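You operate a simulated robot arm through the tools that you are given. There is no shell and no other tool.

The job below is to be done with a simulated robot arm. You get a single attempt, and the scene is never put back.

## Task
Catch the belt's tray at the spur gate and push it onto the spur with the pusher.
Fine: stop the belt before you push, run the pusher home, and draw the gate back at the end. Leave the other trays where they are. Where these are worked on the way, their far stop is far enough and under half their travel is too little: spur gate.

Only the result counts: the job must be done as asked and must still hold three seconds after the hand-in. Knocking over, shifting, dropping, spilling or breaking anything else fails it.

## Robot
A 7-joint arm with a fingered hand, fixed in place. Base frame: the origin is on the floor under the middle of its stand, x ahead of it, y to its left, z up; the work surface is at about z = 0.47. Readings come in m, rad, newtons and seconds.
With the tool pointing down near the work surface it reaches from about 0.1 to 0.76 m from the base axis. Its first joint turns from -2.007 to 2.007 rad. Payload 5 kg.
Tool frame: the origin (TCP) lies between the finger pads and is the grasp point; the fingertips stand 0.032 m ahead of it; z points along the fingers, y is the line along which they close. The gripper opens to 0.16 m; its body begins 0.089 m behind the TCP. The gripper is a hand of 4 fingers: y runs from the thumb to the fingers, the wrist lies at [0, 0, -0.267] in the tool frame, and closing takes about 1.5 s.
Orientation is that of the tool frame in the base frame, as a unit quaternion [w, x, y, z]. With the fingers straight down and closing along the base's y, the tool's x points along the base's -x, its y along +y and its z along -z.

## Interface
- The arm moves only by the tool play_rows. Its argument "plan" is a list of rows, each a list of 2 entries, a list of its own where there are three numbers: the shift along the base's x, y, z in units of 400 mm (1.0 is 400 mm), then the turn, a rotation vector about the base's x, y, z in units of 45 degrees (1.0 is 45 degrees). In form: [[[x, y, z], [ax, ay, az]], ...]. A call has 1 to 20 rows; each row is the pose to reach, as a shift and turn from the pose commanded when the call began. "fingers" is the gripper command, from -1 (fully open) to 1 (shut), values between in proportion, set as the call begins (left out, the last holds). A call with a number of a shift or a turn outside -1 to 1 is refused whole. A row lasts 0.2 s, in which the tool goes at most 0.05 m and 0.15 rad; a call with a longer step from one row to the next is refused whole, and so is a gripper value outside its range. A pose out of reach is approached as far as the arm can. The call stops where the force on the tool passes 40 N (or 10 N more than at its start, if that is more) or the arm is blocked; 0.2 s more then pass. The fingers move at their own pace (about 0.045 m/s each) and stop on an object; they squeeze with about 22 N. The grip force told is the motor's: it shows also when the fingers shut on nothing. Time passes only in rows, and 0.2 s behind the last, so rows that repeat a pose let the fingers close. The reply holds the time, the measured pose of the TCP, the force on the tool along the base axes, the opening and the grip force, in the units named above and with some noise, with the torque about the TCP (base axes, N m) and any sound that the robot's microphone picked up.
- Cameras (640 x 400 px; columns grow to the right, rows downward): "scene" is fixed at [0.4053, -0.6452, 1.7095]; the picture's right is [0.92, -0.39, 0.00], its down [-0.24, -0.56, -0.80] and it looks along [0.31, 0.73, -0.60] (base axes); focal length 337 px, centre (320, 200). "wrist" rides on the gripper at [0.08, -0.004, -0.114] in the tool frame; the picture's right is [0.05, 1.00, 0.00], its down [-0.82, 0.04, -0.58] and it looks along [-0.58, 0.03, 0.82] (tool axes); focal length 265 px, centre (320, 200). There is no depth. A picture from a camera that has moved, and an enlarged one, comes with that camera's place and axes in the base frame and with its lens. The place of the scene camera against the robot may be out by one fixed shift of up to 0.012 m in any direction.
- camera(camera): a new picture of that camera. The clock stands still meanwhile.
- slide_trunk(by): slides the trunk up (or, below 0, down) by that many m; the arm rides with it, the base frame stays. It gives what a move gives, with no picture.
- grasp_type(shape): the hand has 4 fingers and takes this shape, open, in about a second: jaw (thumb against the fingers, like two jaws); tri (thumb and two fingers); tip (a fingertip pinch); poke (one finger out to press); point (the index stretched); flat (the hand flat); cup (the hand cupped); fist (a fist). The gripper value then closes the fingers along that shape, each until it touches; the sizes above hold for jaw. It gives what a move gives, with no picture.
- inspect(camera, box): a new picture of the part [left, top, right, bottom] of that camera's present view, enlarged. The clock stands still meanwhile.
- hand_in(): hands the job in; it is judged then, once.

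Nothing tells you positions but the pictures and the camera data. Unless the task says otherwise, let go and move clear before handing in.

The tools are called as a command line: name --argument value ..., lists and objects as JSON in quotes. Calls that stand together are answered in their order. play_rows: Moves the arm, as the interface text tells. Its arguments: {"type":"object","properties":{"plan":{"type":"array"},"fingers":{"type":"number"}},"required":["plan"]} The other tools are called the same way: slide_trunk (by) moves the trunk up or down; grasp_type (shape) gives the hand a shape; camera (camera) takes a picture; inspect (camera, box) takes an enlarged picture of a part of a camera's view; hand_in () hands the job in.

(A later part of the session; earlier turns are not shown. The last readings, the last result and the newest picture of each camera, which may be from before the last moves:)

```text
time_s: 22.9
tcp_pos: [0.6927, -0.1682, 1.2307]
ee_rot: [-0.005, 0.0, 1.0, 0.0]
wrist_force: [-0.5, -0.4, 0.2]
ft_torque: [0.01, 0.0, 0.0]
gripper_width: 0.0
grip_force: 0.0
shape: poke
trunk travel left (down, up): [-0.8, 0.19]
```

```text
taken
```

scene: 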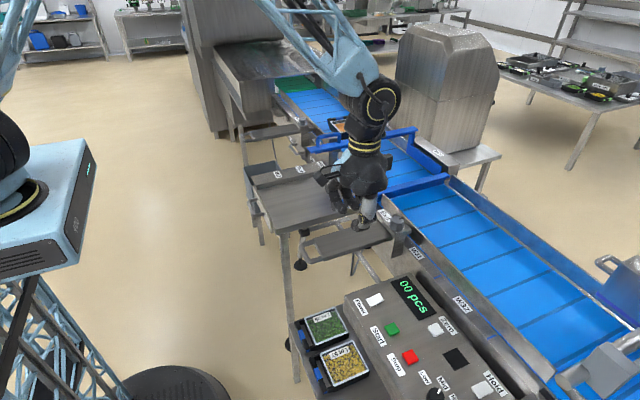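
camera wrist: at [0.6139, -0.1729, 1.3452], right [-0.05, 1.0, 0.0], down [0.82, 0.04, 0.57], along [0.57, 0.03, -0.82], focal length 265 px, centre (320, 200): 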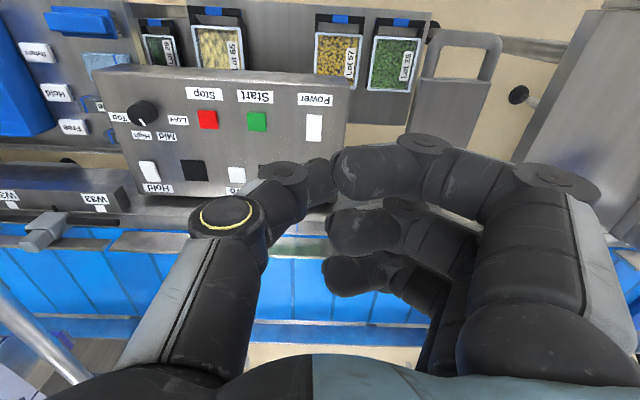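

inspect --camera "wrist" --box '[220, 110, 460, 310]'

inspect --camera "scene" --box '[300, 150, 420, 250]'

inspect --camera "wrist" --box '[80, 60, 360, 220]'

```text
2.00 times, centred on (340, 210) of wrist
camera zoom: at [0.6139, -0.1729, 1.3452], right [-0.05, 1.0, 0.0], down [0.82, 0.04, 0.57], along [0.57, 0.03, -0.82], focal length 531 px, centre (280, 180)
```

zoom: 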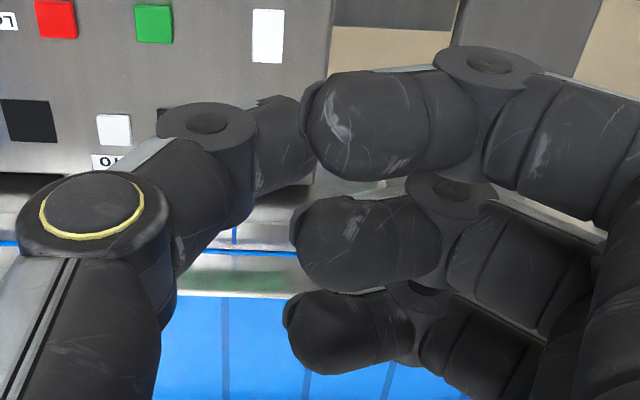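

```text
4.00 times, centred on (360, 200) of scene
camera zoom: at [0.4053, -0.6452, 1.7095], right [0.92, -0.39, 0.0], down [-0.24, -0.56, -0.8], along [0.31, 0.73, -0.6], focal length 1349 px, centre (160, 200)
```

zoom: 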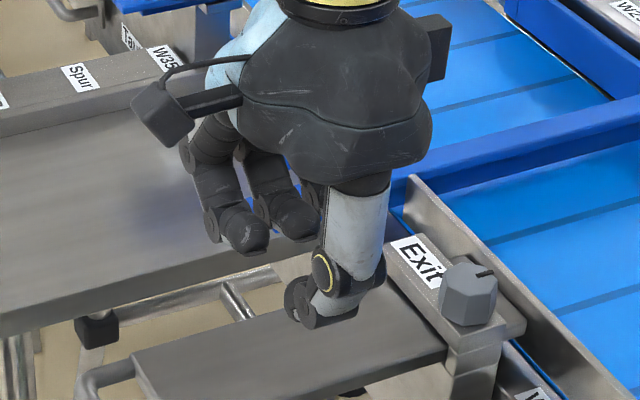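

```text
2.29 times, centred on (220, 140) of wrist
camera zoom: at [0.6139, -0.1729, 1.3452], right [-0.05, 1.0, 0.0], down [0.82, 0.04, 0.57], along [0.57, 0.03, -0.82], focal length 607 px, centre (549, 337)
```

zoom: 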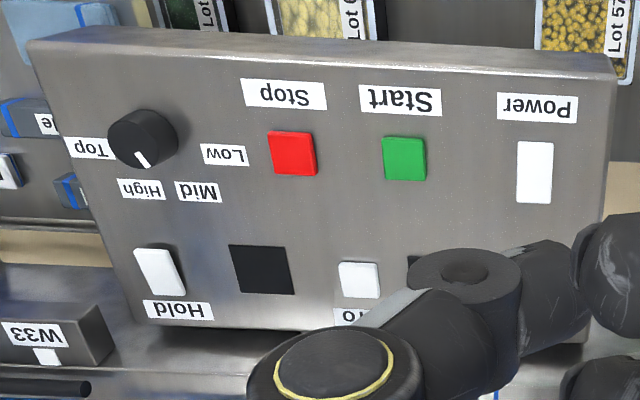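

The poke shape isn't obviously placing one finger on the axis, so I'll use the closed jaw (tips meet on the TCP axis). Start is at about (0.762, −0.267, 0.925) and Stop at about (0.763, −0.345, 0.925); the panel is level.

grasp_type --shape "jaw"

play_rows --plan '[[[0.04, -0.06, 0], [0, 0, 0]], [[0.09, -0.12, -0.02], [0, 0, 0]], [[0.13, -0.18, -0.06], [0, 0, 0]], [[0.172, -0.243, -0.1], [0, 0, 0]], [[0.172, -0.243, -0.16], [0, 0, 0]], [[0.172, -0.243, -0.22], [0, 0, 0]], [[0.172, -0.243, -0.22], [0, 0, 0]], [[0.172, -0.243, -0.22], [0, 0, 0]], [[0.172, -0.243, -0.22], [0, 0, 0]]]' --fingers 1

camera --camera "wrist"

inspect --camera "scene" --box '[330, 230, 530, 400]'

```text
time_s: 23.8
tcp_pos: [0.6936, -0.1686, 1.2311]
ee_rot: [-0.004, 0.0, 1.0, -0.001]
wrist_force: [0.5, -0.4, -0.4]
ft_torque: [-0.04, 0.0, 0.0]
gripper_width: 0.1597
grip_force: 0.0
shape: jaw
trunk travel left (down, up): [-0.8, 0.19]
```

```text
time_s: 25.8
tcp_pos: [0.7628, -0.266, 1.1445]
ee_rot: [-0.005, 0.0, 1.0, -0.002]
wrist_force: [-0.3, -0.8, -0.2]
ft_torque: [-0.01, 0.04, -0.04]
gripper_width: 0.0
grip_force: 2.6
shape: jaw
trunk travel left (down, up): [-0.8, 0.19]
```

```text
taken
camera wrist: at [0.6834, -0.2703, 1.2582], right [-0.05, 1.0, 0.0], down [0.82, 0.04, 0.57], along [0.57, 0.03, -0.82], focal length 265 px, centre (320, 200)
```

wrist: 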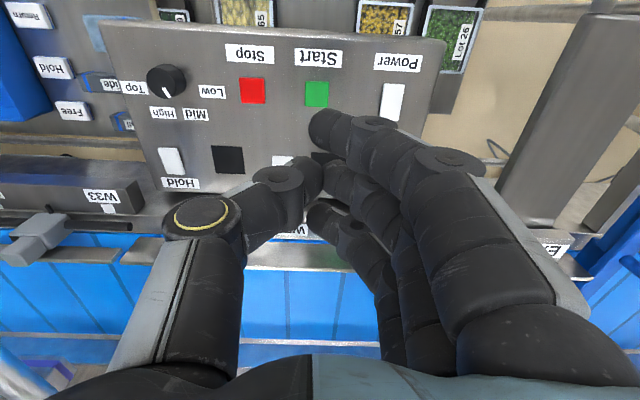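

```text
2.35 times, centred on (430, 315) of scene
camera zoom: at [0.4053, -0.6452, 1.7095], right [0.92, -0.39, 0.0], down [-0.24, -0.56, -0.8], along [0.31, 0.73, -0.6], focal length 794 px, centre (61, -71)
```

zoom: 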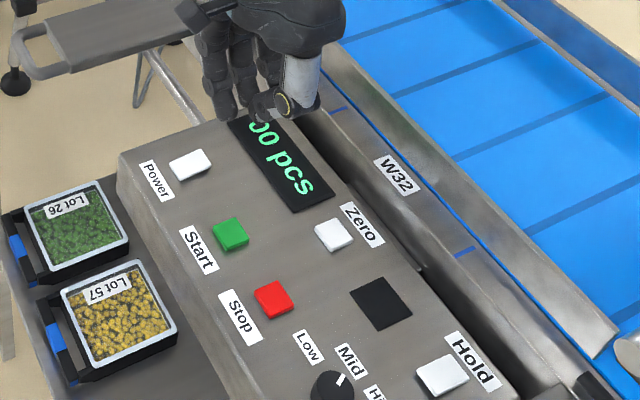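

The tip projects onto the contact point between thumb and middle finger, and Start is at (0.7625, −0.270), right below the hand. I descend to just above it, then press gently.

play_rows --plan '[[[0, -0.008, -0.09], [0, 0, 0]], [[0, -0.008, -0.18], [0, 0, 0]], [[0, -0.008, -0.27], [0, 0, 0]], [[0, -0.008, -0.36], [0, 0, 0]], [[0, -0.008, -0.42], [0, 0, 0]], [[0, -0.008, -0.44], [0, 0, 0]]]'

inspect --camera "scene" --box '[330, 230, 490, 370]'

camera --camera "wrist"

```text
time_s: 27.2
tcp_pos: [0.7607, -0.2689, 0.9698]
ee_rot: [-0.003, 0.0, 1.0, -0.001]
wrist_force: [0.6, -0.5, 0.4]
ft_torque: [-0.01, -0.03, 0.02]
gripper_width: 0.0001
grip_force: 22.0
shape: jaw
trunk travel left (down, up): [-0.8, 0.19]
```

```text
2.86 times, centred on (410, 300) of scene
camera zoom: at [0.4053, -0.6452, 1.7095], right [0.92, -0.39, 0.0], down [-0.24, -0.56, -0.8], along [0.31, 0.73, -0.6], focal length 964 px, centre (63, -86)
```

zoom: 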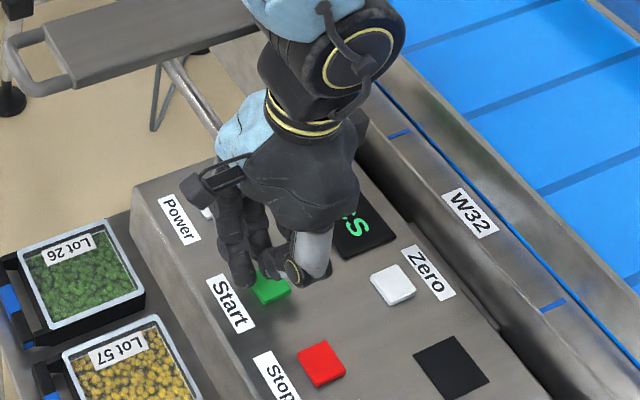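

```text
taken
camera wrist: at [0.681, -0.2726, 1.0831], right [-0.05, 1.0, 0.0], down [0.82, 0.04, 0.57], along [0.57, 0.03, -0.82], focal length 265 px, centre (320, 200)
```

wrist: 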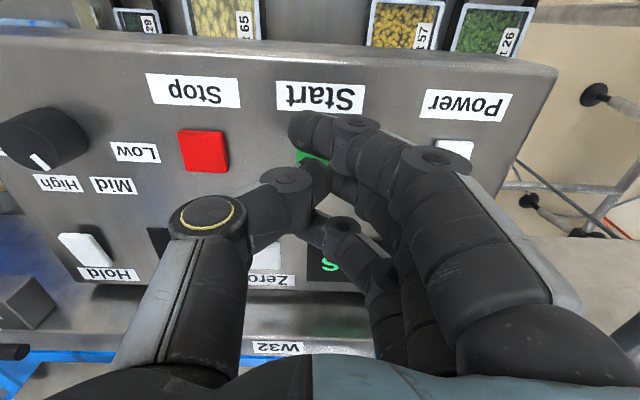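

inspect --camera "wrist" --box '[240, 100, 400, 200]'

play_rows --plan '[[[0, 0, -0.012], [0, 0, 0]], [[0, 0, -0.022], [0, 0, 0]], [[0, 0, -0.032], [0, 0, 0]]]'

inspect --camera "scene" --box '[330, 230, 490, 370]'

inspect --camera "scene" --box '[240, 80, 480, 230]'

```text
4.00 times, centred on (320, 150) of wrist
camera zoom: at [0.681, -0.2726, 1.0831], right [-0.05, 1.0, 0.0], down [0.82, 0.04, 0.57], along [0.57, 0.03, -0.82], focal length 1062 px, centre (320, 400)
```

zoom: 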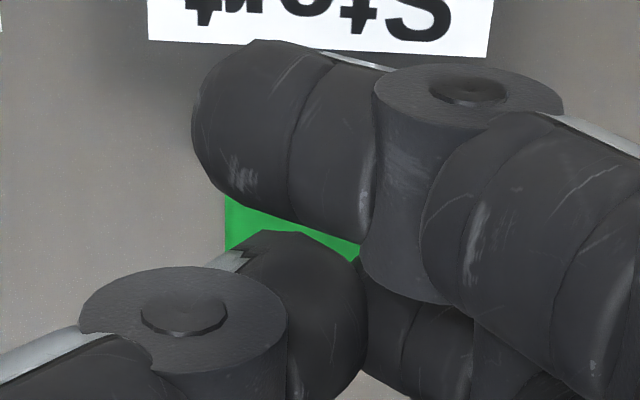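

```text
time_s: 28.0
tcp_pos: [0.7619, -0.269, 0.9557]
ee_rot: [-0.004, 0.0, 1.0, -0.001]
wrist_force: [-0.3, 0.0, 0.4]
ft_torque: [0.01, -0.03, 0.01]
gripper_width: 0.0
grip_force: 22.1
shape: jaw
trunk travel left (down, up): [-0.8, 0.19]
```

```text
2.86 times, centred on (410, 300) of scene
camera zoom: at [0.4053, -0.6452, 1.7095], right [0.92, -0.39, 0.0], down [-0.24, -0.56, -0.8], along [0.31, 0.73, -0.6], focal length 964 px, centre (63, -86)
```

zoom: 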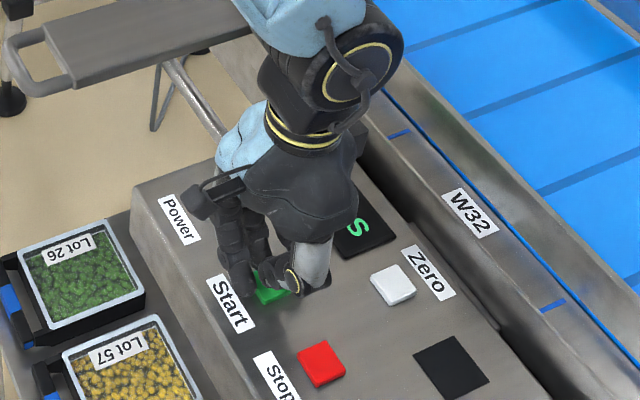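

```text
2.67 times, centred on (360, 155) of scene
camera zoom: at [0.4053, -0.6452, 1.7095], right [0.92, -0.39, 0.0], down [-0.24, -0.56, -0.8], along [0.31, 0.73, -0.6], focal length 900 px, centre (213, 320)
```

zoom: 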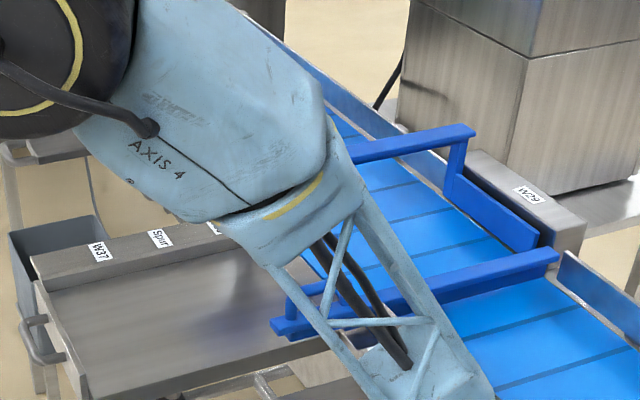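

No contact yet at tip height ≈0.924. I continue down in small steps until the button gives.

play_rows --plan '[[[0, 0, -0.01], [0, 0, 0]], [[0, 0, -0.015], [0, 0, 0]]]'

inspect --camera "scene" --box '[240, 80, 480, 230]'

```text
time_s: 28.6
tcp_pos: [0.7625, -0.2688, 0.9507]
ee_rot: [-0.004, 0.0, 1.0, -0.001]
wrist_force: [0.1, 0.2, 0.7]
ft_torque: [0.0, -0.02, -0.02]
gripper_width: 0.0001
grip_force: 21.9
shape: jaw
trunk travel left (down, up): [-0.8, 0.19]
```

```text
2.67 times, centred on (360, 155) of scene
camera zoom: at [0.4053, -0.6452, 1.7095], right [0.92, -0.39, 0.0], down [-0.24, -0.56, -0.8], along [0.31, 0.73, -0.6], focal length 900 px, centre (213, 320)
```

zoom: 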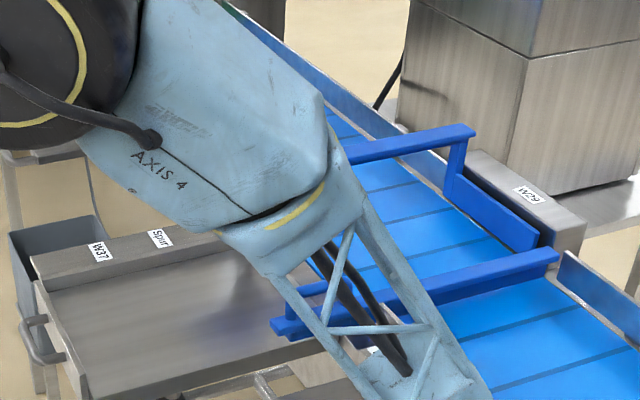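

play_rows --plan '[[[0, 0, -0.008], [0, 0, 0]], [[0, 0, -0.015], [0, 0, 0]]]'

inspect --camera "scene" --box '[330, 230, 490, 370]'

inspect --camera "scene" --box '[240, 80, 480, 230]'

inspect --camera "wrist" --box '[240, 100, 400, 200]'

```text
time_s: 29.2
tcp_pos: [0.7634, -0.2682, 0.9444]
ee_rot: [-0.003, 0.0, 1.0, -0.002]
wrist_force: [-2.9, 0.1, 9.5]
ft_torque: [0.11, 0.03, 0.04]
gripper_width: 0.0002
grip_force: 22.3
shape: jaw
trunk travel left (down, up): [-0.8, 0.19]
heard: click
```

```text
2.86 times, centred on (410, 300) of scene
camera zoom: at [0.4053, -0.6452, 1.7095], right [0.92, -0.39, 0.0], down [-0.24, -0.56, -0.8], along [0.31, 0.73, -0.6], focal length 964 px, centre (63, -86)
```

zoom: 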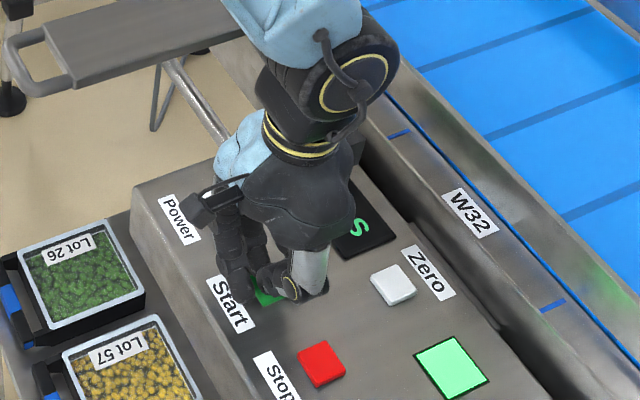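

```text
2.67 times, centred on (360, 155) of scene
camera zoom: at [0.4053, -0.6452, 1.7095], right [0.92, -0.39, 0.0], down [-0.24, -0.56, -0.8], along [0.31, 0.73, -0.6], focal length 900 px, centre (213, 320)
```

zoom: 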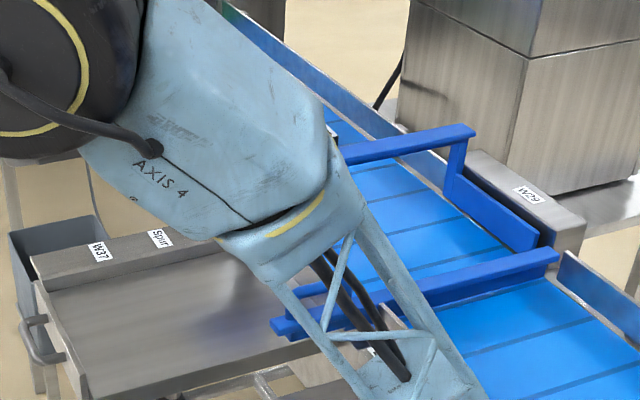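

```text
4.00 times, centred on (320, 150) of wrist
camera zoom: at [0.6826, -0.2729, 1.0583], right [-0.05, 1.0, 0.0], down [0.82, 0.04, 0.57], along [0.57, 0.03, -0.82], focal length 1062 px, centre (320, 400)
```

zoom: 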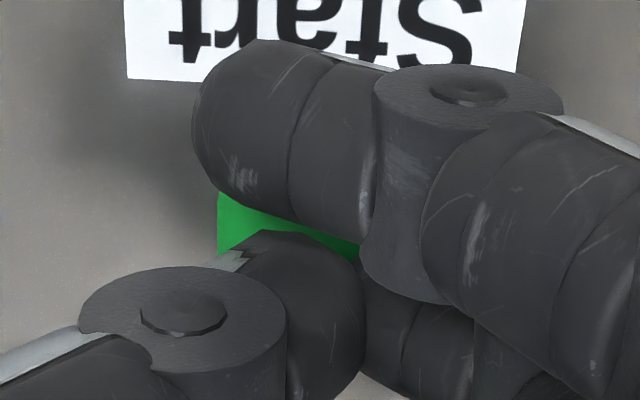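

A click sounded and the lamp went green: the belt is running. I lift off and move above Stop, then watch the tray.

play_rows --plan '[[[0, 0, 0.08], [0, 0, 0]], [[0, -0.1, 0.09], [0, 0, 0]], [[0, -0.194, 0.09], [0, 0, 0]]]'

camera --camera "scene"

camera --camera "wrist"

```text
time_s: 30.0
tcp_pos: [0.7629, -0.3452, 0.9798]
ee_rot: [-0.004, 0.0, 1.0, -0.001]
wrist_force: [0.3, -0.7, 0.1]
ft_torque: [-0.02, 0.0, 0.01]
gripper_width: 0.0001
grip_force: 21.6
shape: jaw
trunk travel left (down, up): [-0.8, 0.19]
```

```text
taken
```

scene: 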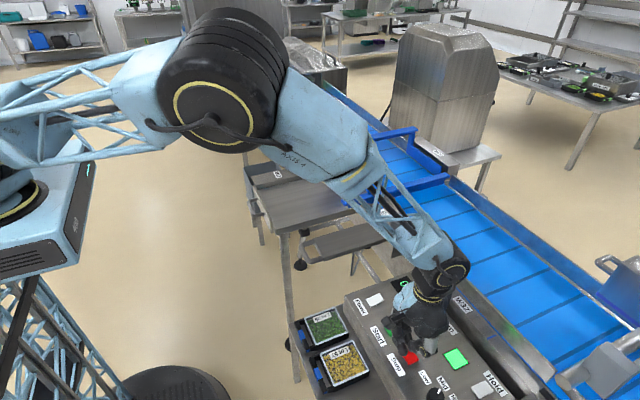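

```text
taken
camera wrist: at [0.6831, -0.3498, 1.0946], right [-0.05, 1.0, 0.0], down [0.82, 0.04, 0.57], along [0.57, 0.03, -0.82], focal length 265 px, centre (320, 200)
```

wrist: 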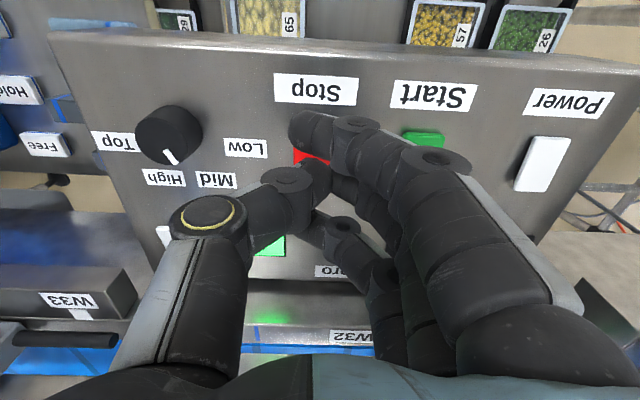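

The hand hovers above Stop. I wait a second and look at the belt upstream of the gate.

play_rows --plan '[[[0, 0, 0], [0, 0, 0]], [[0, 0, 0], [0, 0, 0]], [[0, 0, 0], [0, 0, 0]]]'

inspect --camera "scene" --box '[320, 80, 480, 230]'

```text
time_s: 30.8
tcp_pos: [0.762, -0.3465, 0.98]
ee_rot: [-0.005, 0.0, 1.0, -0.001]
wrist_force: [0.1, -0.4, 0.5]
ft_torque: [0.0, 0.0, 0.0]
gripper_width: 0.0
grip_force: 22.3
shape: jaw
trunk travel left (down, up): [-0.8, 0.19]
```

```text
2.67 times, centred on (400, 155) of scene
camera zoom: at [0.4053, -0.6452, 1.7095], right [0.92, -0.39, 0.0], down [-0.24, -0.56, -0.8], along [0.31, 0.73, -0.6], focal length 900 px, centre (107, 320)
```

zoom: 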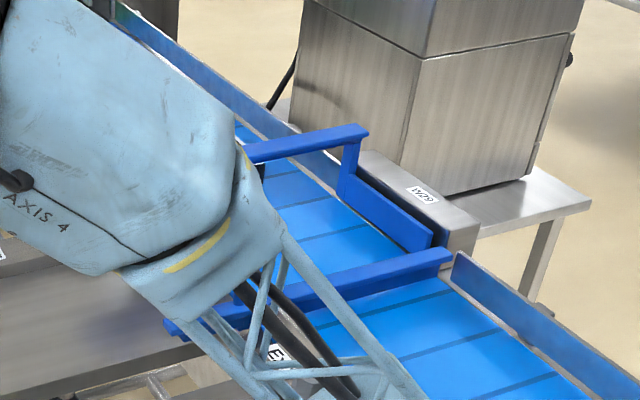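

play_rows --plan '[[[0, 0, 0], [0, 0, 0]], [[0, 0, 0], [0, 0, 0]], [[0, 0, 0], [0, 0, 0]], [[0, 0, 0], [0, 0, 0]], [[0, 0, 0], [0, 0, 0]]]'

inspect --camera "scene" --box '[320, 80, 480, 230]'

```text
time_s: 32.0
tcp_pos: [0.7629, -0.3467, 0.9799]
ee_rot: [-0.004, 0.0, 1.0, -0.001]
wrist_force: [0.4, 0.1, 0.3]
ft_torque: [-0.02, 0.01, 0.02]
gripper_width: 0.0
grip_force: 22.0
shape: jaw
trunk travel left (down, up): [-0.8, 0.19]
```

```text
2.67 times, centred on (400, 155) of scene
camera zoom: at [0.4053, -0.6452, 1.7095], right [0.92, -0.39, 0.0], down [-0.24, -0.56, -0.8], along [0.31, 0.73, -0.6], focal length 900 px, centre (107, 320)
```

zoom: 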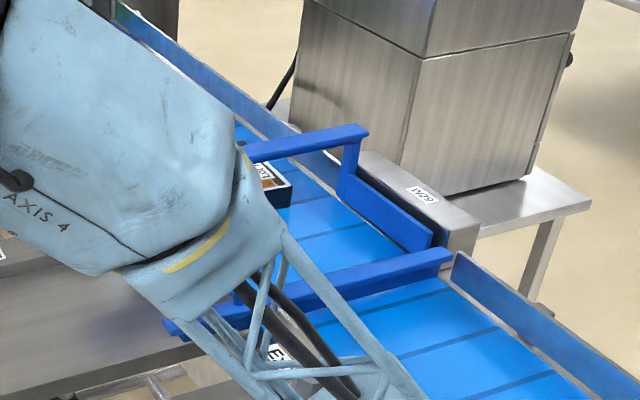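

The tray has appeared under the pusher beam and is coming toward the gate. I keep waiting in short steps.

play_rows --plan '[[[0, 0, 0], [0, 0, 0]], [[0, 0, 0], [0, 0, 0]], [[0, 0, 0], [0, 0, 0]], [[0, 0, 0], [0, 0, 0]]]'

inspect --camera "scene" --box '[320, 80, 480, 230]'

```text
time_s: 33.0
tcp_pos: [0.7631, -0.3461, 0.9804]
ee_rot: [-0.004, 0.0, 1.0, -0.001]
wrist_force: [-0.5, 0.0, 0.5]
ft_torque: [-0.01, 0.05, -0.03]
gripper_width: 0.0
grip_force: 21.6
shape: jaw
trunk travel left (down, up): [-0.8, 0.19]
```

```text
2.67 times, centred on (400, 155) of scene
camera zoom: at [0.4053, -0.6452, 1.7095], right [0.92, -0.39, 0.0], down [-0.24, -0.56, -0.8], along [0.31, 0.73, -0.6], focal length 900 px, centre (107, 320)
```

zoom: 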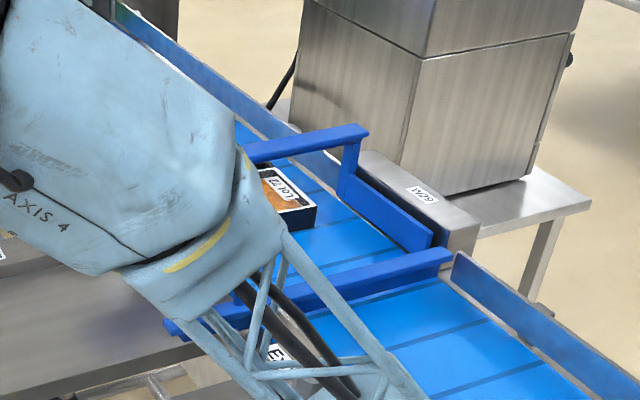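

play_rows --plan '[[[0, 0, 0], [0, 0, 0]], [[0, 0, 0], [0, 0, 0]], [[0, 0, 0], [0, 0, 0]], [[0, 0, 0], [0, 0, 0]], [[0, 0, 0], [0, 0, 0]], [[0, 0, 0], [0, 0, 0]], [[0, 0, 0], [0, 0, 0]], [[0, 0, 0], [0, 0, 0]]]'

inspect --camera "scene" --box '[320, 80, 480, 230]'

```text
time_s: 34.8
tcp_pos: [0.7637, -0.3465, 0.9798]
ee_rot: [-0.004, 0.001, 1.0, -0.001]
wrist_force: [0.6, 0.3, 0.5]
ft_torque: [0.03, 0.05, -0.01]
gripper_width: 0.0001
grip_force: 21.7
shape: jaw
trunk travel left (down, up): [-0.8, 0.19]
```

```text
2.67 times, centred on (400, 155) of scene
camera zoom: at [0.4053, -0.6452, 1.7095], right [0.92, -0.39, 0.0], down [-0.24, -0.56, -0.8], along [0.31, 0.73, -0.6], focal length 900 px, centre (107, 320)
```

zoom: 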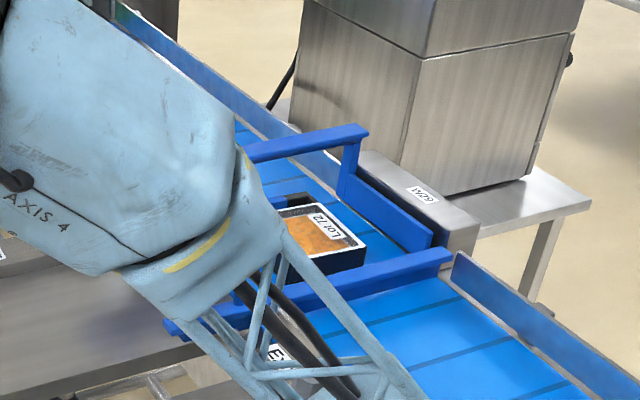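

play_rows --plan '[[[0, 0, 0], [0, 0, 0]], [[0, 0, 0], [0, 0, 0]], [[0, 0, 0], [0, 0, 0]], [[0, 0, 0], [0, 0, 0]]]'

inspect --camera "scene" --box '[320, 80, 480, 230]'

```text
time_s: 35.8
tcp_pos: [0.763, -0.3466, 0.9794]
ee_rot: [-0.005, 0.0, 1.0, 0.0]
wrist_force: [0.3, -0.4, 0.0]
ft_torque: [-0.01, 0.01, 0.0]
gripper_width: 0.0003
grip_force: 22.2
shape: jaw
trunk travel left (down, up): [-0.8, 0.19]
```

```text
2.67 times, centred on (400, 155) of scene
camera zoom: at [0.4053, -0.6452, 1.7095], right [0.92, -0.39, 0.0], down [-0.24, -0.56, -0.8], along [0.31, 0.73, -0.6], focal length 900 px, centre (107, 320)
```

zoom: 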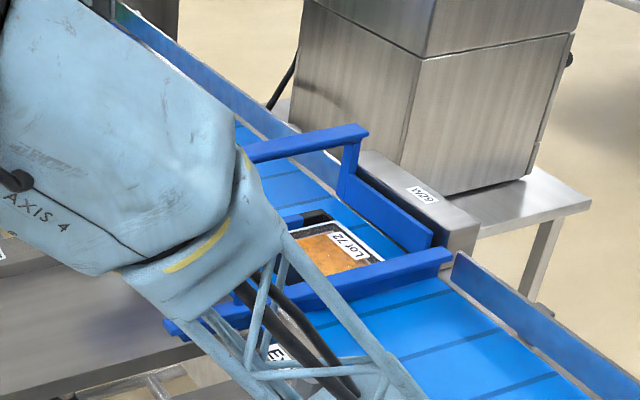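

The tray's front is now right behind the gate top edge. I wait one more second to see that it has stopped against the gate.

play_rows --plan '[[[0, 0, 0], [0, 0, 0]], [[0, 0, 0], [0, 0, 0]], [[0, 0, 0], [0, 0, 0]], [[0, 0, 0], [0, 0, 0]]]'

inspect --camera "scene" --box '[320, 80, 480, 230]'

```text
time_s: 36.8
tcp_pos: [0.7623, -0.3454, 0.9801]
ee_rot: [-0.005, 0.0, 1.0, -0.001]
wrist_force: [0.2, -0.3, 0.6]
ft_torque: [0.01, -0.02, -0.03]
gripper_width: 0.0
grip_force: 22.2
shape: jaw
trunk travel left (down, up): [-0.8, 0.19]
```

```text
2.67 times, centred on (400, 155) of scene
camera zoom: at [0.4053, -0.6452, 1.7095], right [0.92, -0.39, 0.0], down [-0.24, -0.56, -0.8], along [0.31, 0.73, -0.6], focal length 900 px, centre (107, 320)
```

zoom: 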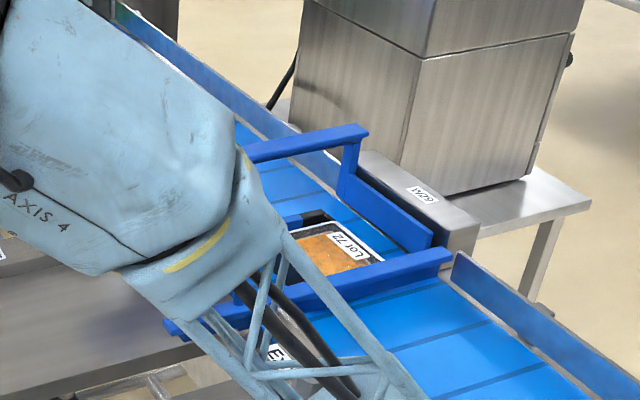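

The tray is held at the gate. Now I press Stop.

play_rows --plan '[[[0, 0, -0.05], [0, 0, 0]], [[0, 0, -0.075], [0, 0, 0]], [[0, 0, -0.085], [0, 0, 0]], [[0, 0, -0.092], [0, 0, 0]]]'

inspect --camera "scene" --box '[330, 230, 530, 400]'

```text
time_s: 37.8
tcp_pos: [0.7627, -0.3464, 0.9446]
ee_rot: [-0.003, 0.0, 1.0, -0.001]
wrist_force: [1.6, -1.0, 5.0]
ft_torque: [-0.02, -0.05, -0.01]
gripper_width: 0.0
grip_force: 21.9
shape: jaw
trunk travel left (down, up): [-0.8, 0.19]
heard: click
```

```text
2.35 times, centred on (430, 315) of scene
camera zoom: at [0.4053, -0.6452, 1.7095], right [0.92, -0.39, 0.0], down [-0.24, -0.56, -0.8], along [0.31, 0.73, -0.6], focal length 794 px, centre (61, -71)
```

zoom: 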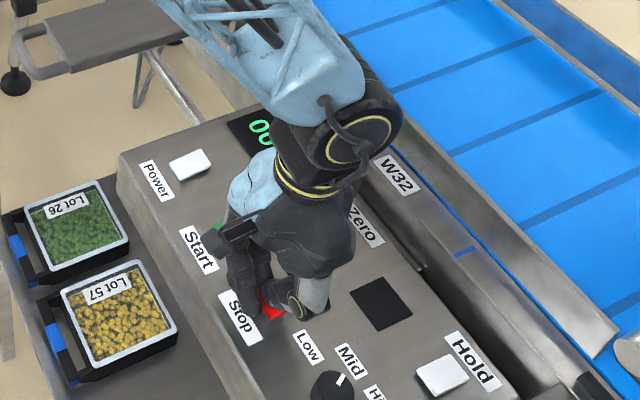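

The belt has stopped (lamp off). I lift clear and travel high to above the pusher handle.

play_rows --plan '[[[0, 0, 0.06], [0, 0, 0]], [[0, 0, 0.16], [0, 0, 0]], [[0, 0, 0.28], [0, 0, 0]], [[0, 0, 0.4], [0, 0, 0]], [[0, 0, 0.52], [0, 0, 0]], [[0, 0, 0.64], [0, 0, 0]], [[0, 0, 0.76], [0, 0, 0]]]'

play_rows --plan '[[[0, 0.11, 0.02], [0, 0, 0]], [[0, 0.22, 0.04], [0, 0, 0]], [[0, 0.33, 0.04], [0, 0, 0]], [[0, 0.44, 0.04], [0, 0, 0]], [[0, 0.55, 0.04], [0, 0, 0]], [[0, 0.66, 0.04], [0, 0, 0]], [[0, 0.77, 0.04], [0, 0, 0]], [[0, 0.88, 0.04], [0, 0, 0]], [[0, 0.99, 0.04], [0, 0, 0]]]' --fingers -1

play_rows --plan '[[[0.03, 0.1, 0], [0, 0, 0]], [[0.06, 0.2, 0], [0, 0, 0]], [[0.1, 0.3, 0], [0, 0, 0]], [[0.14, 0.4, 0], [0, 0, 0]], [[0.18, 0.5, 0], [0, 0, 0]], [[0.22, 0.6, 0], [0, 0, 0]], [[0.26, 0.7, 0], [0, 0, 0]], [[0.3, 0.8, 0], [0, 0, 0]], [[0.32, 0.89, 0], [0, 0, 0]]]'

camera --camera "wrist"

camera --camera "scene"

```text
time_s: 39.4
tcp_pos: [0.7603, -0.3434, 1.249]
ee_rot: [-0.004, 0.0, 1.0, -0.001]
wrist_force: [0.4, 0.9, 0.5]
ft_torque: [-0.02, -0.03, 0.02]
gripper_width: 0.0
grip_force: 22.0
shape: jaw
trunk travel left (down, up): [-0.8, 0.19]
```

```text
time_s: 41.4
tcp_pos: [0.762, 0.0511, 1.2613]
ee_rot: [-0.004, 0.0, 1.0, -0.001]
wrist_force: [-0.7, 1.0, -1.0]
ft_torque: [-0.04, -0.01, 0.03]
gripper_width: 0.1602
grip_force: 0.0
shape: jaw
trunk travel left (down, up): [-0.8, 0.19]
```

```text
time_s: 43.4
tcp_pos: [0.8913, 0.4087, 1.2635]
ee_rot: [-0.004, 0.0, 1.0, -0.001]
wrist_force: [0.9, -0.2, 0.3]
ft_torque: [-0.05, 0.05, -0.01]
gripper_width: 0.1601
grip_force: 0.0
shape: jaw
trunk travel left (down, up): [-0.8, 0.19]
```

```text
taken
camera wrist: at [0.8123, 0.404, 1.3768], right [-0.05, 1.0, 0.0], down [0.82, 0.04, 0.57], along [0.57, 0.03, -0.82], focal length 265 px, centre (320, 200)
```

wrist: 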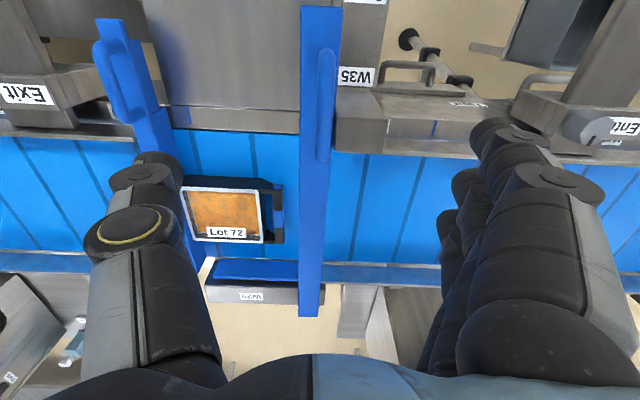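

```text
taken
```

scene: 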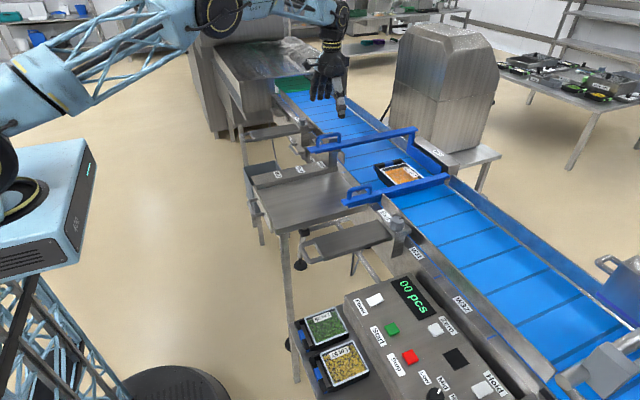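

The tray (Lot 72) sits caught between the gate and the pusher's mouth. There is a grey guide block right next to the pusher handle on its left side, so I check its height before lowering the fingers.

inspect --camera "wrist" --box '[280, 0, 420, 175]'

inspect --camera "scene" --box '[290, 110, 370, 170]'

inspect --camera "scene" --box '[340, 120, 480, 220]'

```text
2.29 times, centred on (350, 88) of wrist
camera zoom: at [0.8123, 0.404, 1.3768], right [-0.05, 1.0, 0.0], down [0.82, 0.04, 0.57], along [0.57, 0.03, -0.82], focal length 607 px, centre (251, 457)
```

zoom: 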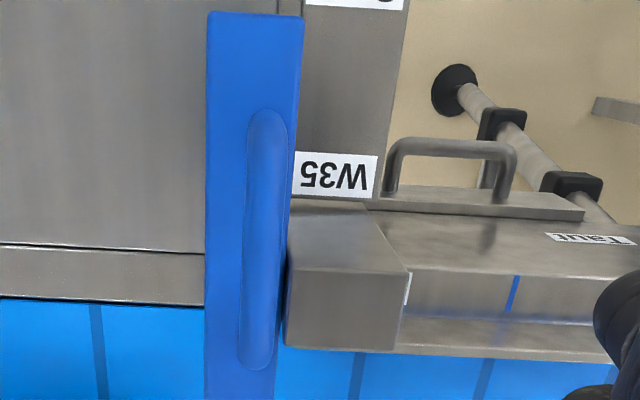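

```text
6.67 times, centred on (330, 140) of scene
camera zoom: at [0.4053, -0.6452, 1.7095], right [0.92, -0.39, 0.0], down [-0.24, -0.56, -0.8], along [0.31, 0.73, -0.6], focal length 2249 px, centre (253, 600)
```

zoom: 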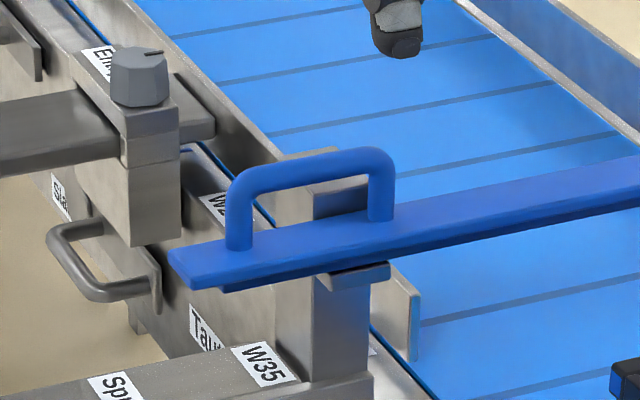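

```text
4.00 times, centred on (410, 170) of scene
camera zoom: at [0.4053, -0.6452, 1.7095], right [0.92, -0.39, 0.0], down [-0.24, -0.56, -0.8], along [0.31, 0.73, -0.6], focal length 1349 px, centre (-40, 320)
```

zoom: 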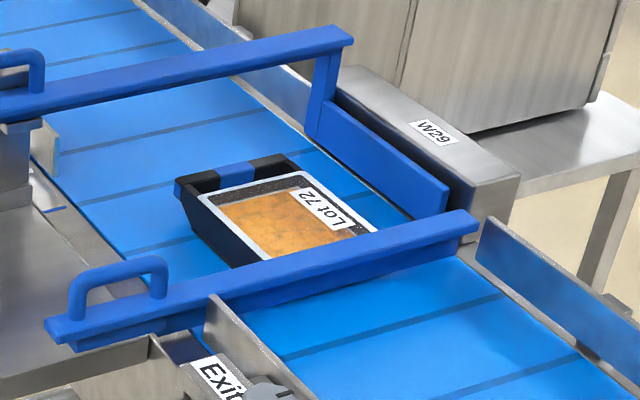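

The guide block's top is at about z 1.089 for x 0.904–0.95, next to the handle. I grip the handle bar near its near end (x≈0.87) with the tips kept above the block, at TCP z≈1.128.

play_rows --plan '[[[-0.02, 0.006, -0.06], [0, 0, 0]], [[-0.04, 0.006, -0.13], [0, 0, 0]], [[-0.053, 0.006, -0.2], [0, 0, 0]], [[-0.053, 0.006, -0.27], [0, 0, 0]], [[-0.053, 0.006, -0.31], [0, 0, 0]], [[-0.053, 0.006, -0.339], [0, 0, 0]]]' --fingers -1

camera --camera "wrist"

inspect --camera "scene" --box '[280, 90, 440, 190]'

```text
time_s: 44.8
tcp_pos: [0.8697, 0.4085, 1.1253]
ee_rot: [-0.004, 0.0, 1.0, -0.001]
wrist_force: [0.0, 1.1, 0.4]
ft_torque: [0.02, 0.02, 0.0]
gripper_width: 0.1598
grip_force: 0.1
shape: jaw
trunk travel left (down, up): [-0.8, 0.19]
```

```text
taken
camera wrist: at [0.7901, 0.405, 1.2401], right [-0.05, 1.0, 0.0], down [0.82, 0.04, 0.57], along [0.57, 0.03, -0.82], focal length 265 px, centre (320, 200)
```

wrist: 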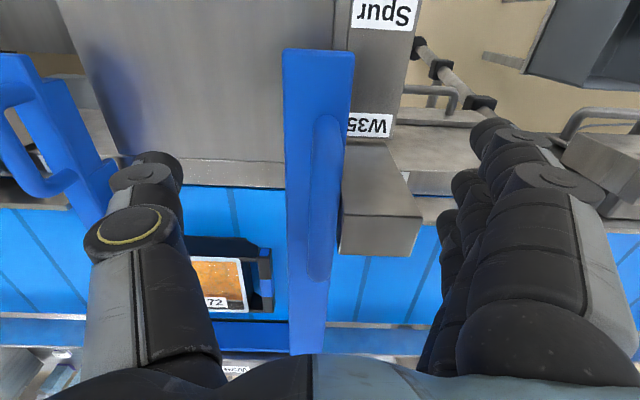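

```text
4.00 times, centred on (360, 140) of scene
camera zoom: at [0.4053, -0.6452, 1.7095], right [0.92, -0.39, 0.0], down [-0.24, -0.56, -0.8], along [0.31, 0.73, -0.6], focal length 1349 px, centre (160, 440)
```

zoom: 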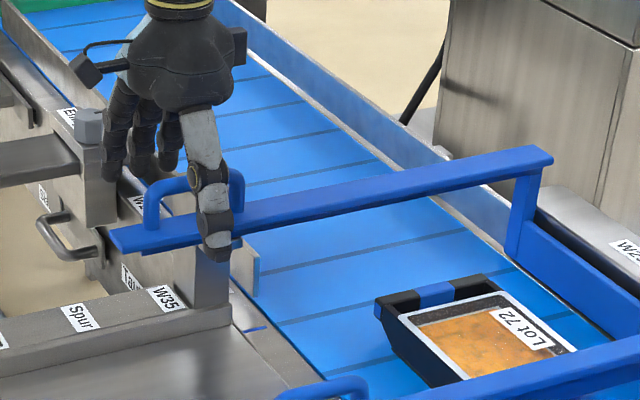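

The handle bar is centred between thumb and fingers and the tips are above the block. I close on it.

play_rows --plan '[[[0, 0, 0], [0, 0, 0]], [[0, 0, 0], [0, 0, 0]], [[0, 0, 0], [0, 0, 0]], [[0, 0, 0], [0, 0, 0]], [[0, 0, 0], [0, 0, 0]], [[0, 0, 0], [0, 0, 0]], [[0, 0, 0], [0, 0, 0]], [[0, 0, 0], [0, 0, 0]], [[0, 0, 0], [0, 0, 0]], [[0, 0, 0], [0, 0, 0]]]' --fingers 1

camera --camera "wrist"

inspect --camera "scene" --box '[280, 90, 440, 190]'

```text
time_s: 47.0
tcp_pos: [0.8694, 0.4075, 1.1256]
ee_rot: [-0.004, 0.0, 1.0, -0.001]
wrist_force: [-1.0, 0.7, -1.5]
ft_torque: [0.29, -0.07, 0.01]
gripper_width: 0.0167
grip_force: 18.1
shape: jaw
trunk travel left (down, up): [-0.8, 0.19]
```

```text
taken
camera wrist: at [0.7898, 0.4053, 1.2402], right [-0.05, 1.0, 0.0], down [0.82, 0.04, 0.57], along [0.57, 0.03, -0.82], focal length 265 px, centre (320, 200)
```

wrist: 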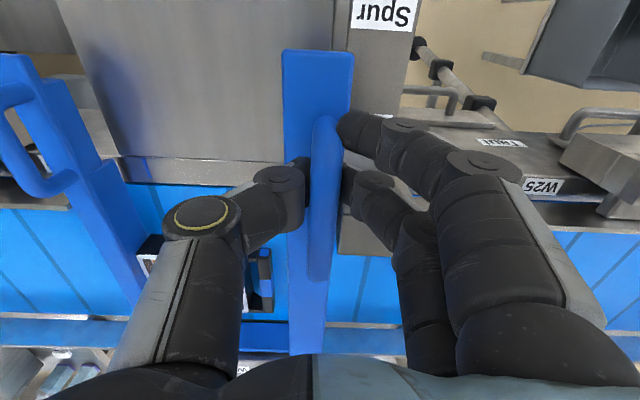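

```text
4.00 times, centred on (360, 140) of scene
camera zoom: at [0.4053, -0.6452, 1.7095], right [0.92, -0.39, 0.0], down [-0.24, -0.56, -0.8], along [0.31, 0.73, -0.6], focal length 1349 px, centre (160, 440)
```

zoom: 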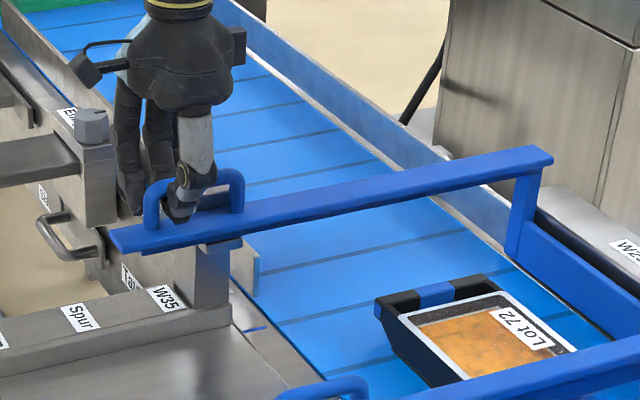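

The pusher handle is gripped. I pull it slowly toward the robot, 8 cm first, and check that it follows.

play_rows --plan '[[[-0.03, 0, 0], [0, 0, 0]], [[-0.07, 0, 0], [0, 0, 0]], [[-0.11, 0, 0], [0, 0, 0]], [[-0.15, 0, 0], [0, 0, 0]], [[-0.2, 0, 0], [0, 0, 0]]]'

inspect --camera "scene" --box '[260, 90, 480, 230]'

camera --camera "wrist"

```text
time_s: 48.2
tcp_pos: [0.7859, 0.4083, 1.126]
ee_rot: [-0.006, 0.0, 1.0, -0.001]
wrist_force: [-3.0, 1.2, -4.7]
ft_torque: [0.15, 0.03, -0.18]
gripper_width: 0.0149
grip_force: 22.1
shape: jaw
trunk travel left (down, up): [-0.8, 0.19]
```

```text
2.86 times, centred on (370, 160) of scene
camera zoom: at [0.4053, -0.6452, 1.7095], right [0.92, -0.39, 0.0], down [-0.24, -0.56, -0.8], along [0.31, 0.73, -0.6], focal length 964 px, centre (177, 314)
```

zoom: 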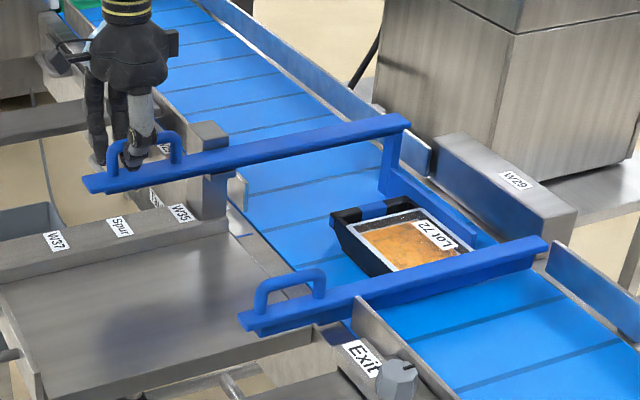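

```text
taken
camera wrist: at [0.7069, 0.4041, 1.2403], right [-0.05, 1.0, 0.0], down [0.82, 0.04, 0.57], along [0.57, 0.03, -0.82], focal length 265 px, centre (320, 200)
```

wrist: 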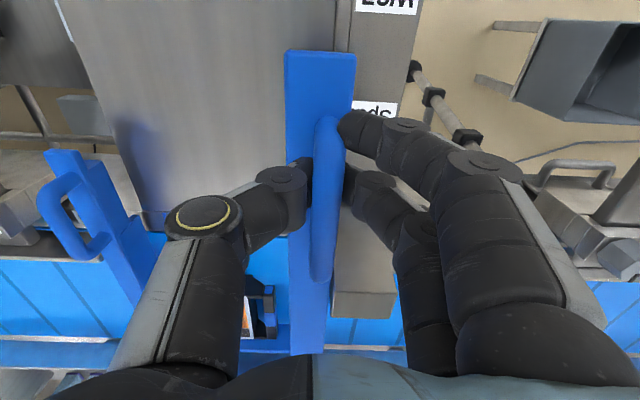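

The pusher follows and the plate has reached the tray. I keep pulling steadily.

play_rows --plan '[[[-0.03, 0, 0], [0, 0, 0]], [[-0.07, 0, 0], [0, 0, 0]], [[-0.11, 0, 0], [0, 0, 0]], [[-0.15, 0, 0], [0, 0, 0]], [[-0.19, 0, 0], [0, 0, 0]], [[-0.23, 0, 0], [0, 0, 0]], [[-0.27, 0, 0], [0, 0, 0]]]'

inspect --camera "scene" --box '[260, 90, 480, 230]'

```text
time_s: 49.8
tcp_pos: [0.6786, 0.4069, 1.1275]
ee_rot: [-0.004, 0.0, 1.0, -0.001]
wrist_force: [-2.7, -10.1, -6.1]
ft_torque: [-0.04, 0.01, -0.06]
gripper_width: 0.0138
grip_force: 21.9
shape: jaw
trunk travel left (down, up): [-0.8, 0.19]
```

```text
2.86 times, centred on (370, 160) of scene
camera zoom: at [0.4053, -0.6452, 1.7095], right [0.92, -0.39, 0.0], down [-0.24, -0.56, -0.8], along [0.31, 0.73, -0.6], focal length 964 px, centre (177, 314)
```

zoom: 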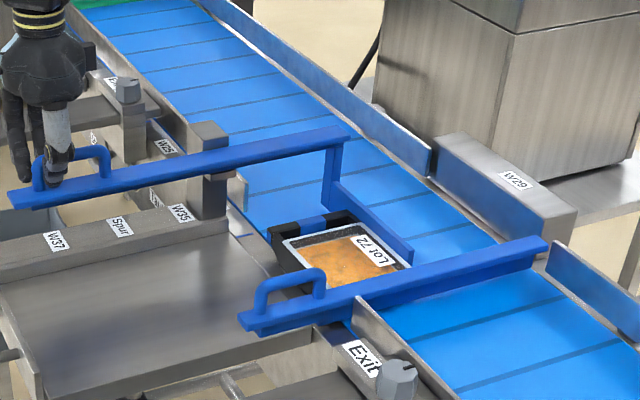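

play_rows --plan '[[[-0.03, 0, 0], [0, 0, 0]], [[-0.07, 0, 0], [0, 0, 0]], [[-0.11, 0, 0], [0, 0, 0]], [[-0.15, 0, 0], [0, 0, 0]], [[-0.19, 0, 0], [0, 0, 0]], [[-0.23, 0, 0], [0, 0, 0]], [[-0.27, 0, 0], [0, 0, 0]]]'

inspect --camera "scene" --box '[220, 90, 440, 230]'

camera --camera "wrist"

```text
time_s: 51.4
tcp_pos: [0.5705, 0.4076, 1.126]
ee_rot: [-0.004, -0.001, 1.0, -0.001]
wrist_force: [-3.6, -12.3, -3.1]
ft_torque: [-0.04, 0.03, -0.04]
gripper_width: 0.0144
grip_force: 21.7
shape: jaw
trunk travel left (down, up): [-0.8, 0.19]
```

```text
2.86 times, centred on (330, 160) of scene
camera zoom: at [0.4053, -0.6452, 1.7095], right [0.92, -0.39, 0.0], down [-0.24, -0.56, -0.8], along [0.31, 0.73, -0.6], focal length 964 px, centre (291, 314)
```

zoom: 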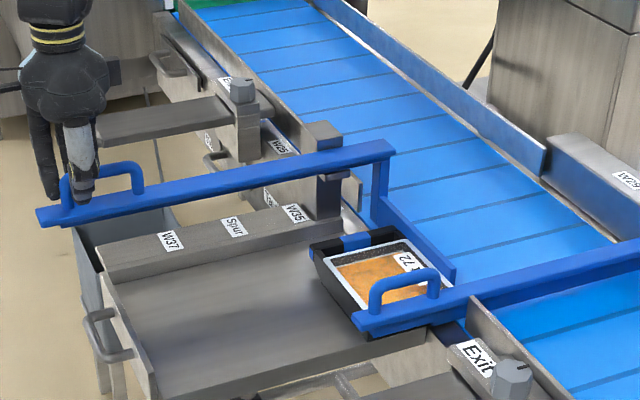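

```text
taken
camera wrist: at [0.49, 0.4042, 1.2403], right [-0.05, 1.0, 0.0], down [0.82, 0.04, 0.57], along [0.57, 0.03, -0.82], focal length 265 px, centre (320, 200)
```

wrist: 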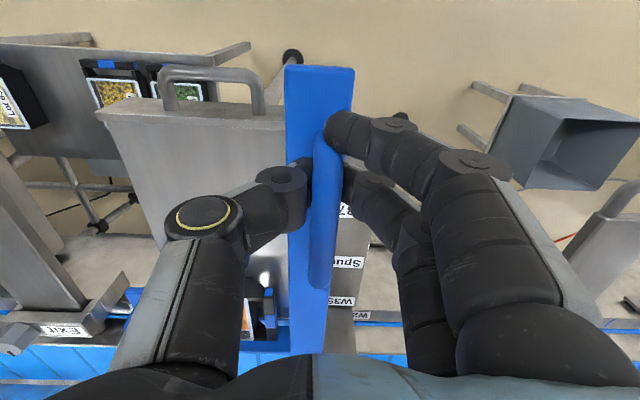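

The tray is now sliding onto the spur. I pull on until the pusher meets its stop.

play_rows --plan '[[[-0.03, 0, 0], [0, 0, 0]], [[-0.07, 0, 0], [0, 0, 0]], [[-0.11, 0, 0], [0, 0, 0]], [[-0.15, 0, 0], [0, 0, 0]]]'

inspect --camera "scene" --box '[220, 90, 440, 230]'

camera --camera "wrist"

```text
time_s: 52.0
tcp_pos: [0.5608, 0.4075, 1.1271]
ee_rot: [0.001, 0.004, 1.0, 0.001]
wrist_force: [18.0, -4.7, -14.1]
ft_torque: [0.02, -0.44, -0.11]
gripper_width: 0.0137
grip_force: 21.8
shape: jaw
trunk travel left (down, up): [-0.8, 0.19]
stopped in row 2: the force on the tool passed its limit at 46 N (the readings are from after the stop); the commanded pose is now the measured one
```

```text
2.86 times, centred on (330, 160) of scene
camera zoom: at [0.4053, -0.6452, 1.7095], right [0.92, -0.39, 0.0], down [-0.24, -0.56, -0.8], along [0.31, 0.73, -0.6], focal length 964 px, centre (291, 314)
```

zoom: 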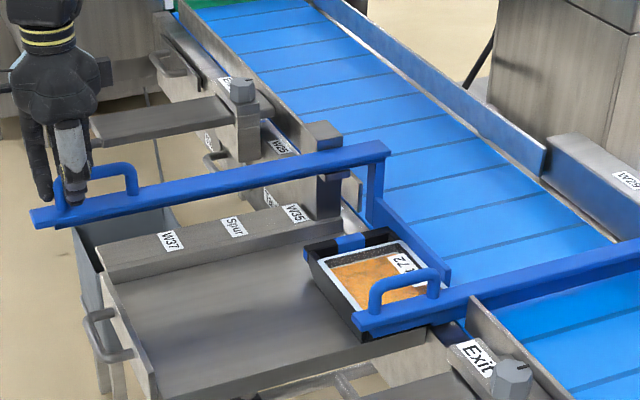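

```text
taken
camera wrist: at [0.4794, 0.4029, 1.2401], right [-0.04, 1.0, 0.0], down [0.81, 0.03, 0.58], along [0.58, 0.03, -0.81], focal length 265 px, centre (320, 200)
```

wrist: 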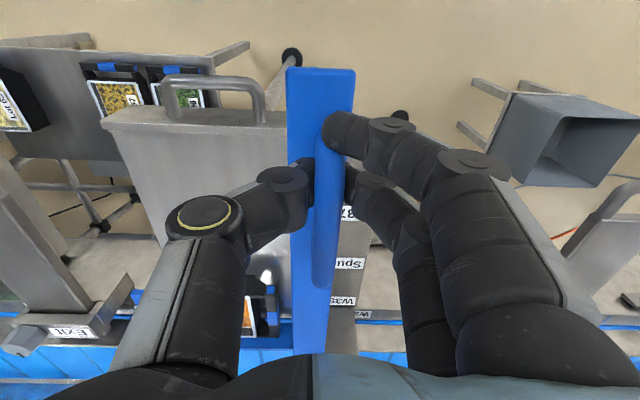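

The pull ended on a hard stop at about 0.30 m of travel, with the tray at the spur mouth. I zoom in to see whether the tray is fully on the spur.

inspect --camera "scene" --box '[310, 150, 400, 215]'

inspect --camera "scene" --box '[250, 130, 450, 255]'

```text
6.15 times, centred on (355, 182) of scene
camera zoom: at [0.4053, -0.6452, 1.7095], right [0.92, -0.39, 0.0], down [-0.24, -0.56, -0.8], along [0.31, 0.73, -0.6], focal length 2076 px, centre (105, 308)
```

zoom: 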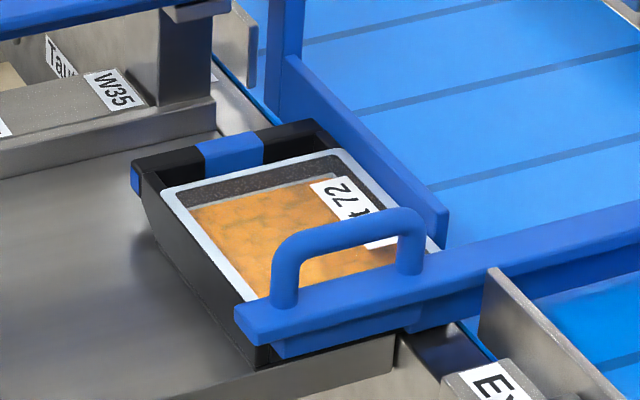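

```text
3.20 times, centred on (350, 192) of scene
camera zoom: at [0.4053, -0.6452, 1.7095], right [0.92, -0.39, 0.0], down [-0.24, -0.56, -0.8], along [0.31, 0.73, -0.6], focal length 1080 px, centre (224, 224)
```

zoom: 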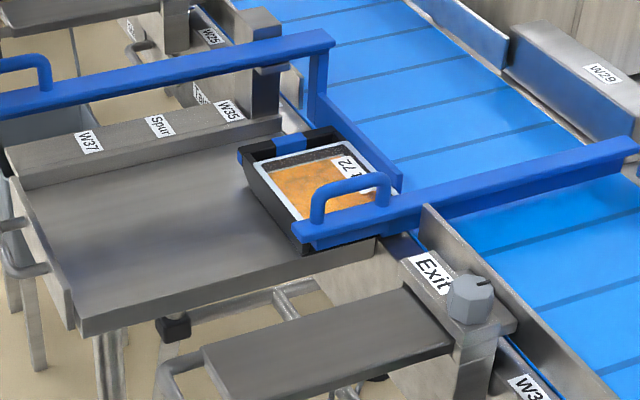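

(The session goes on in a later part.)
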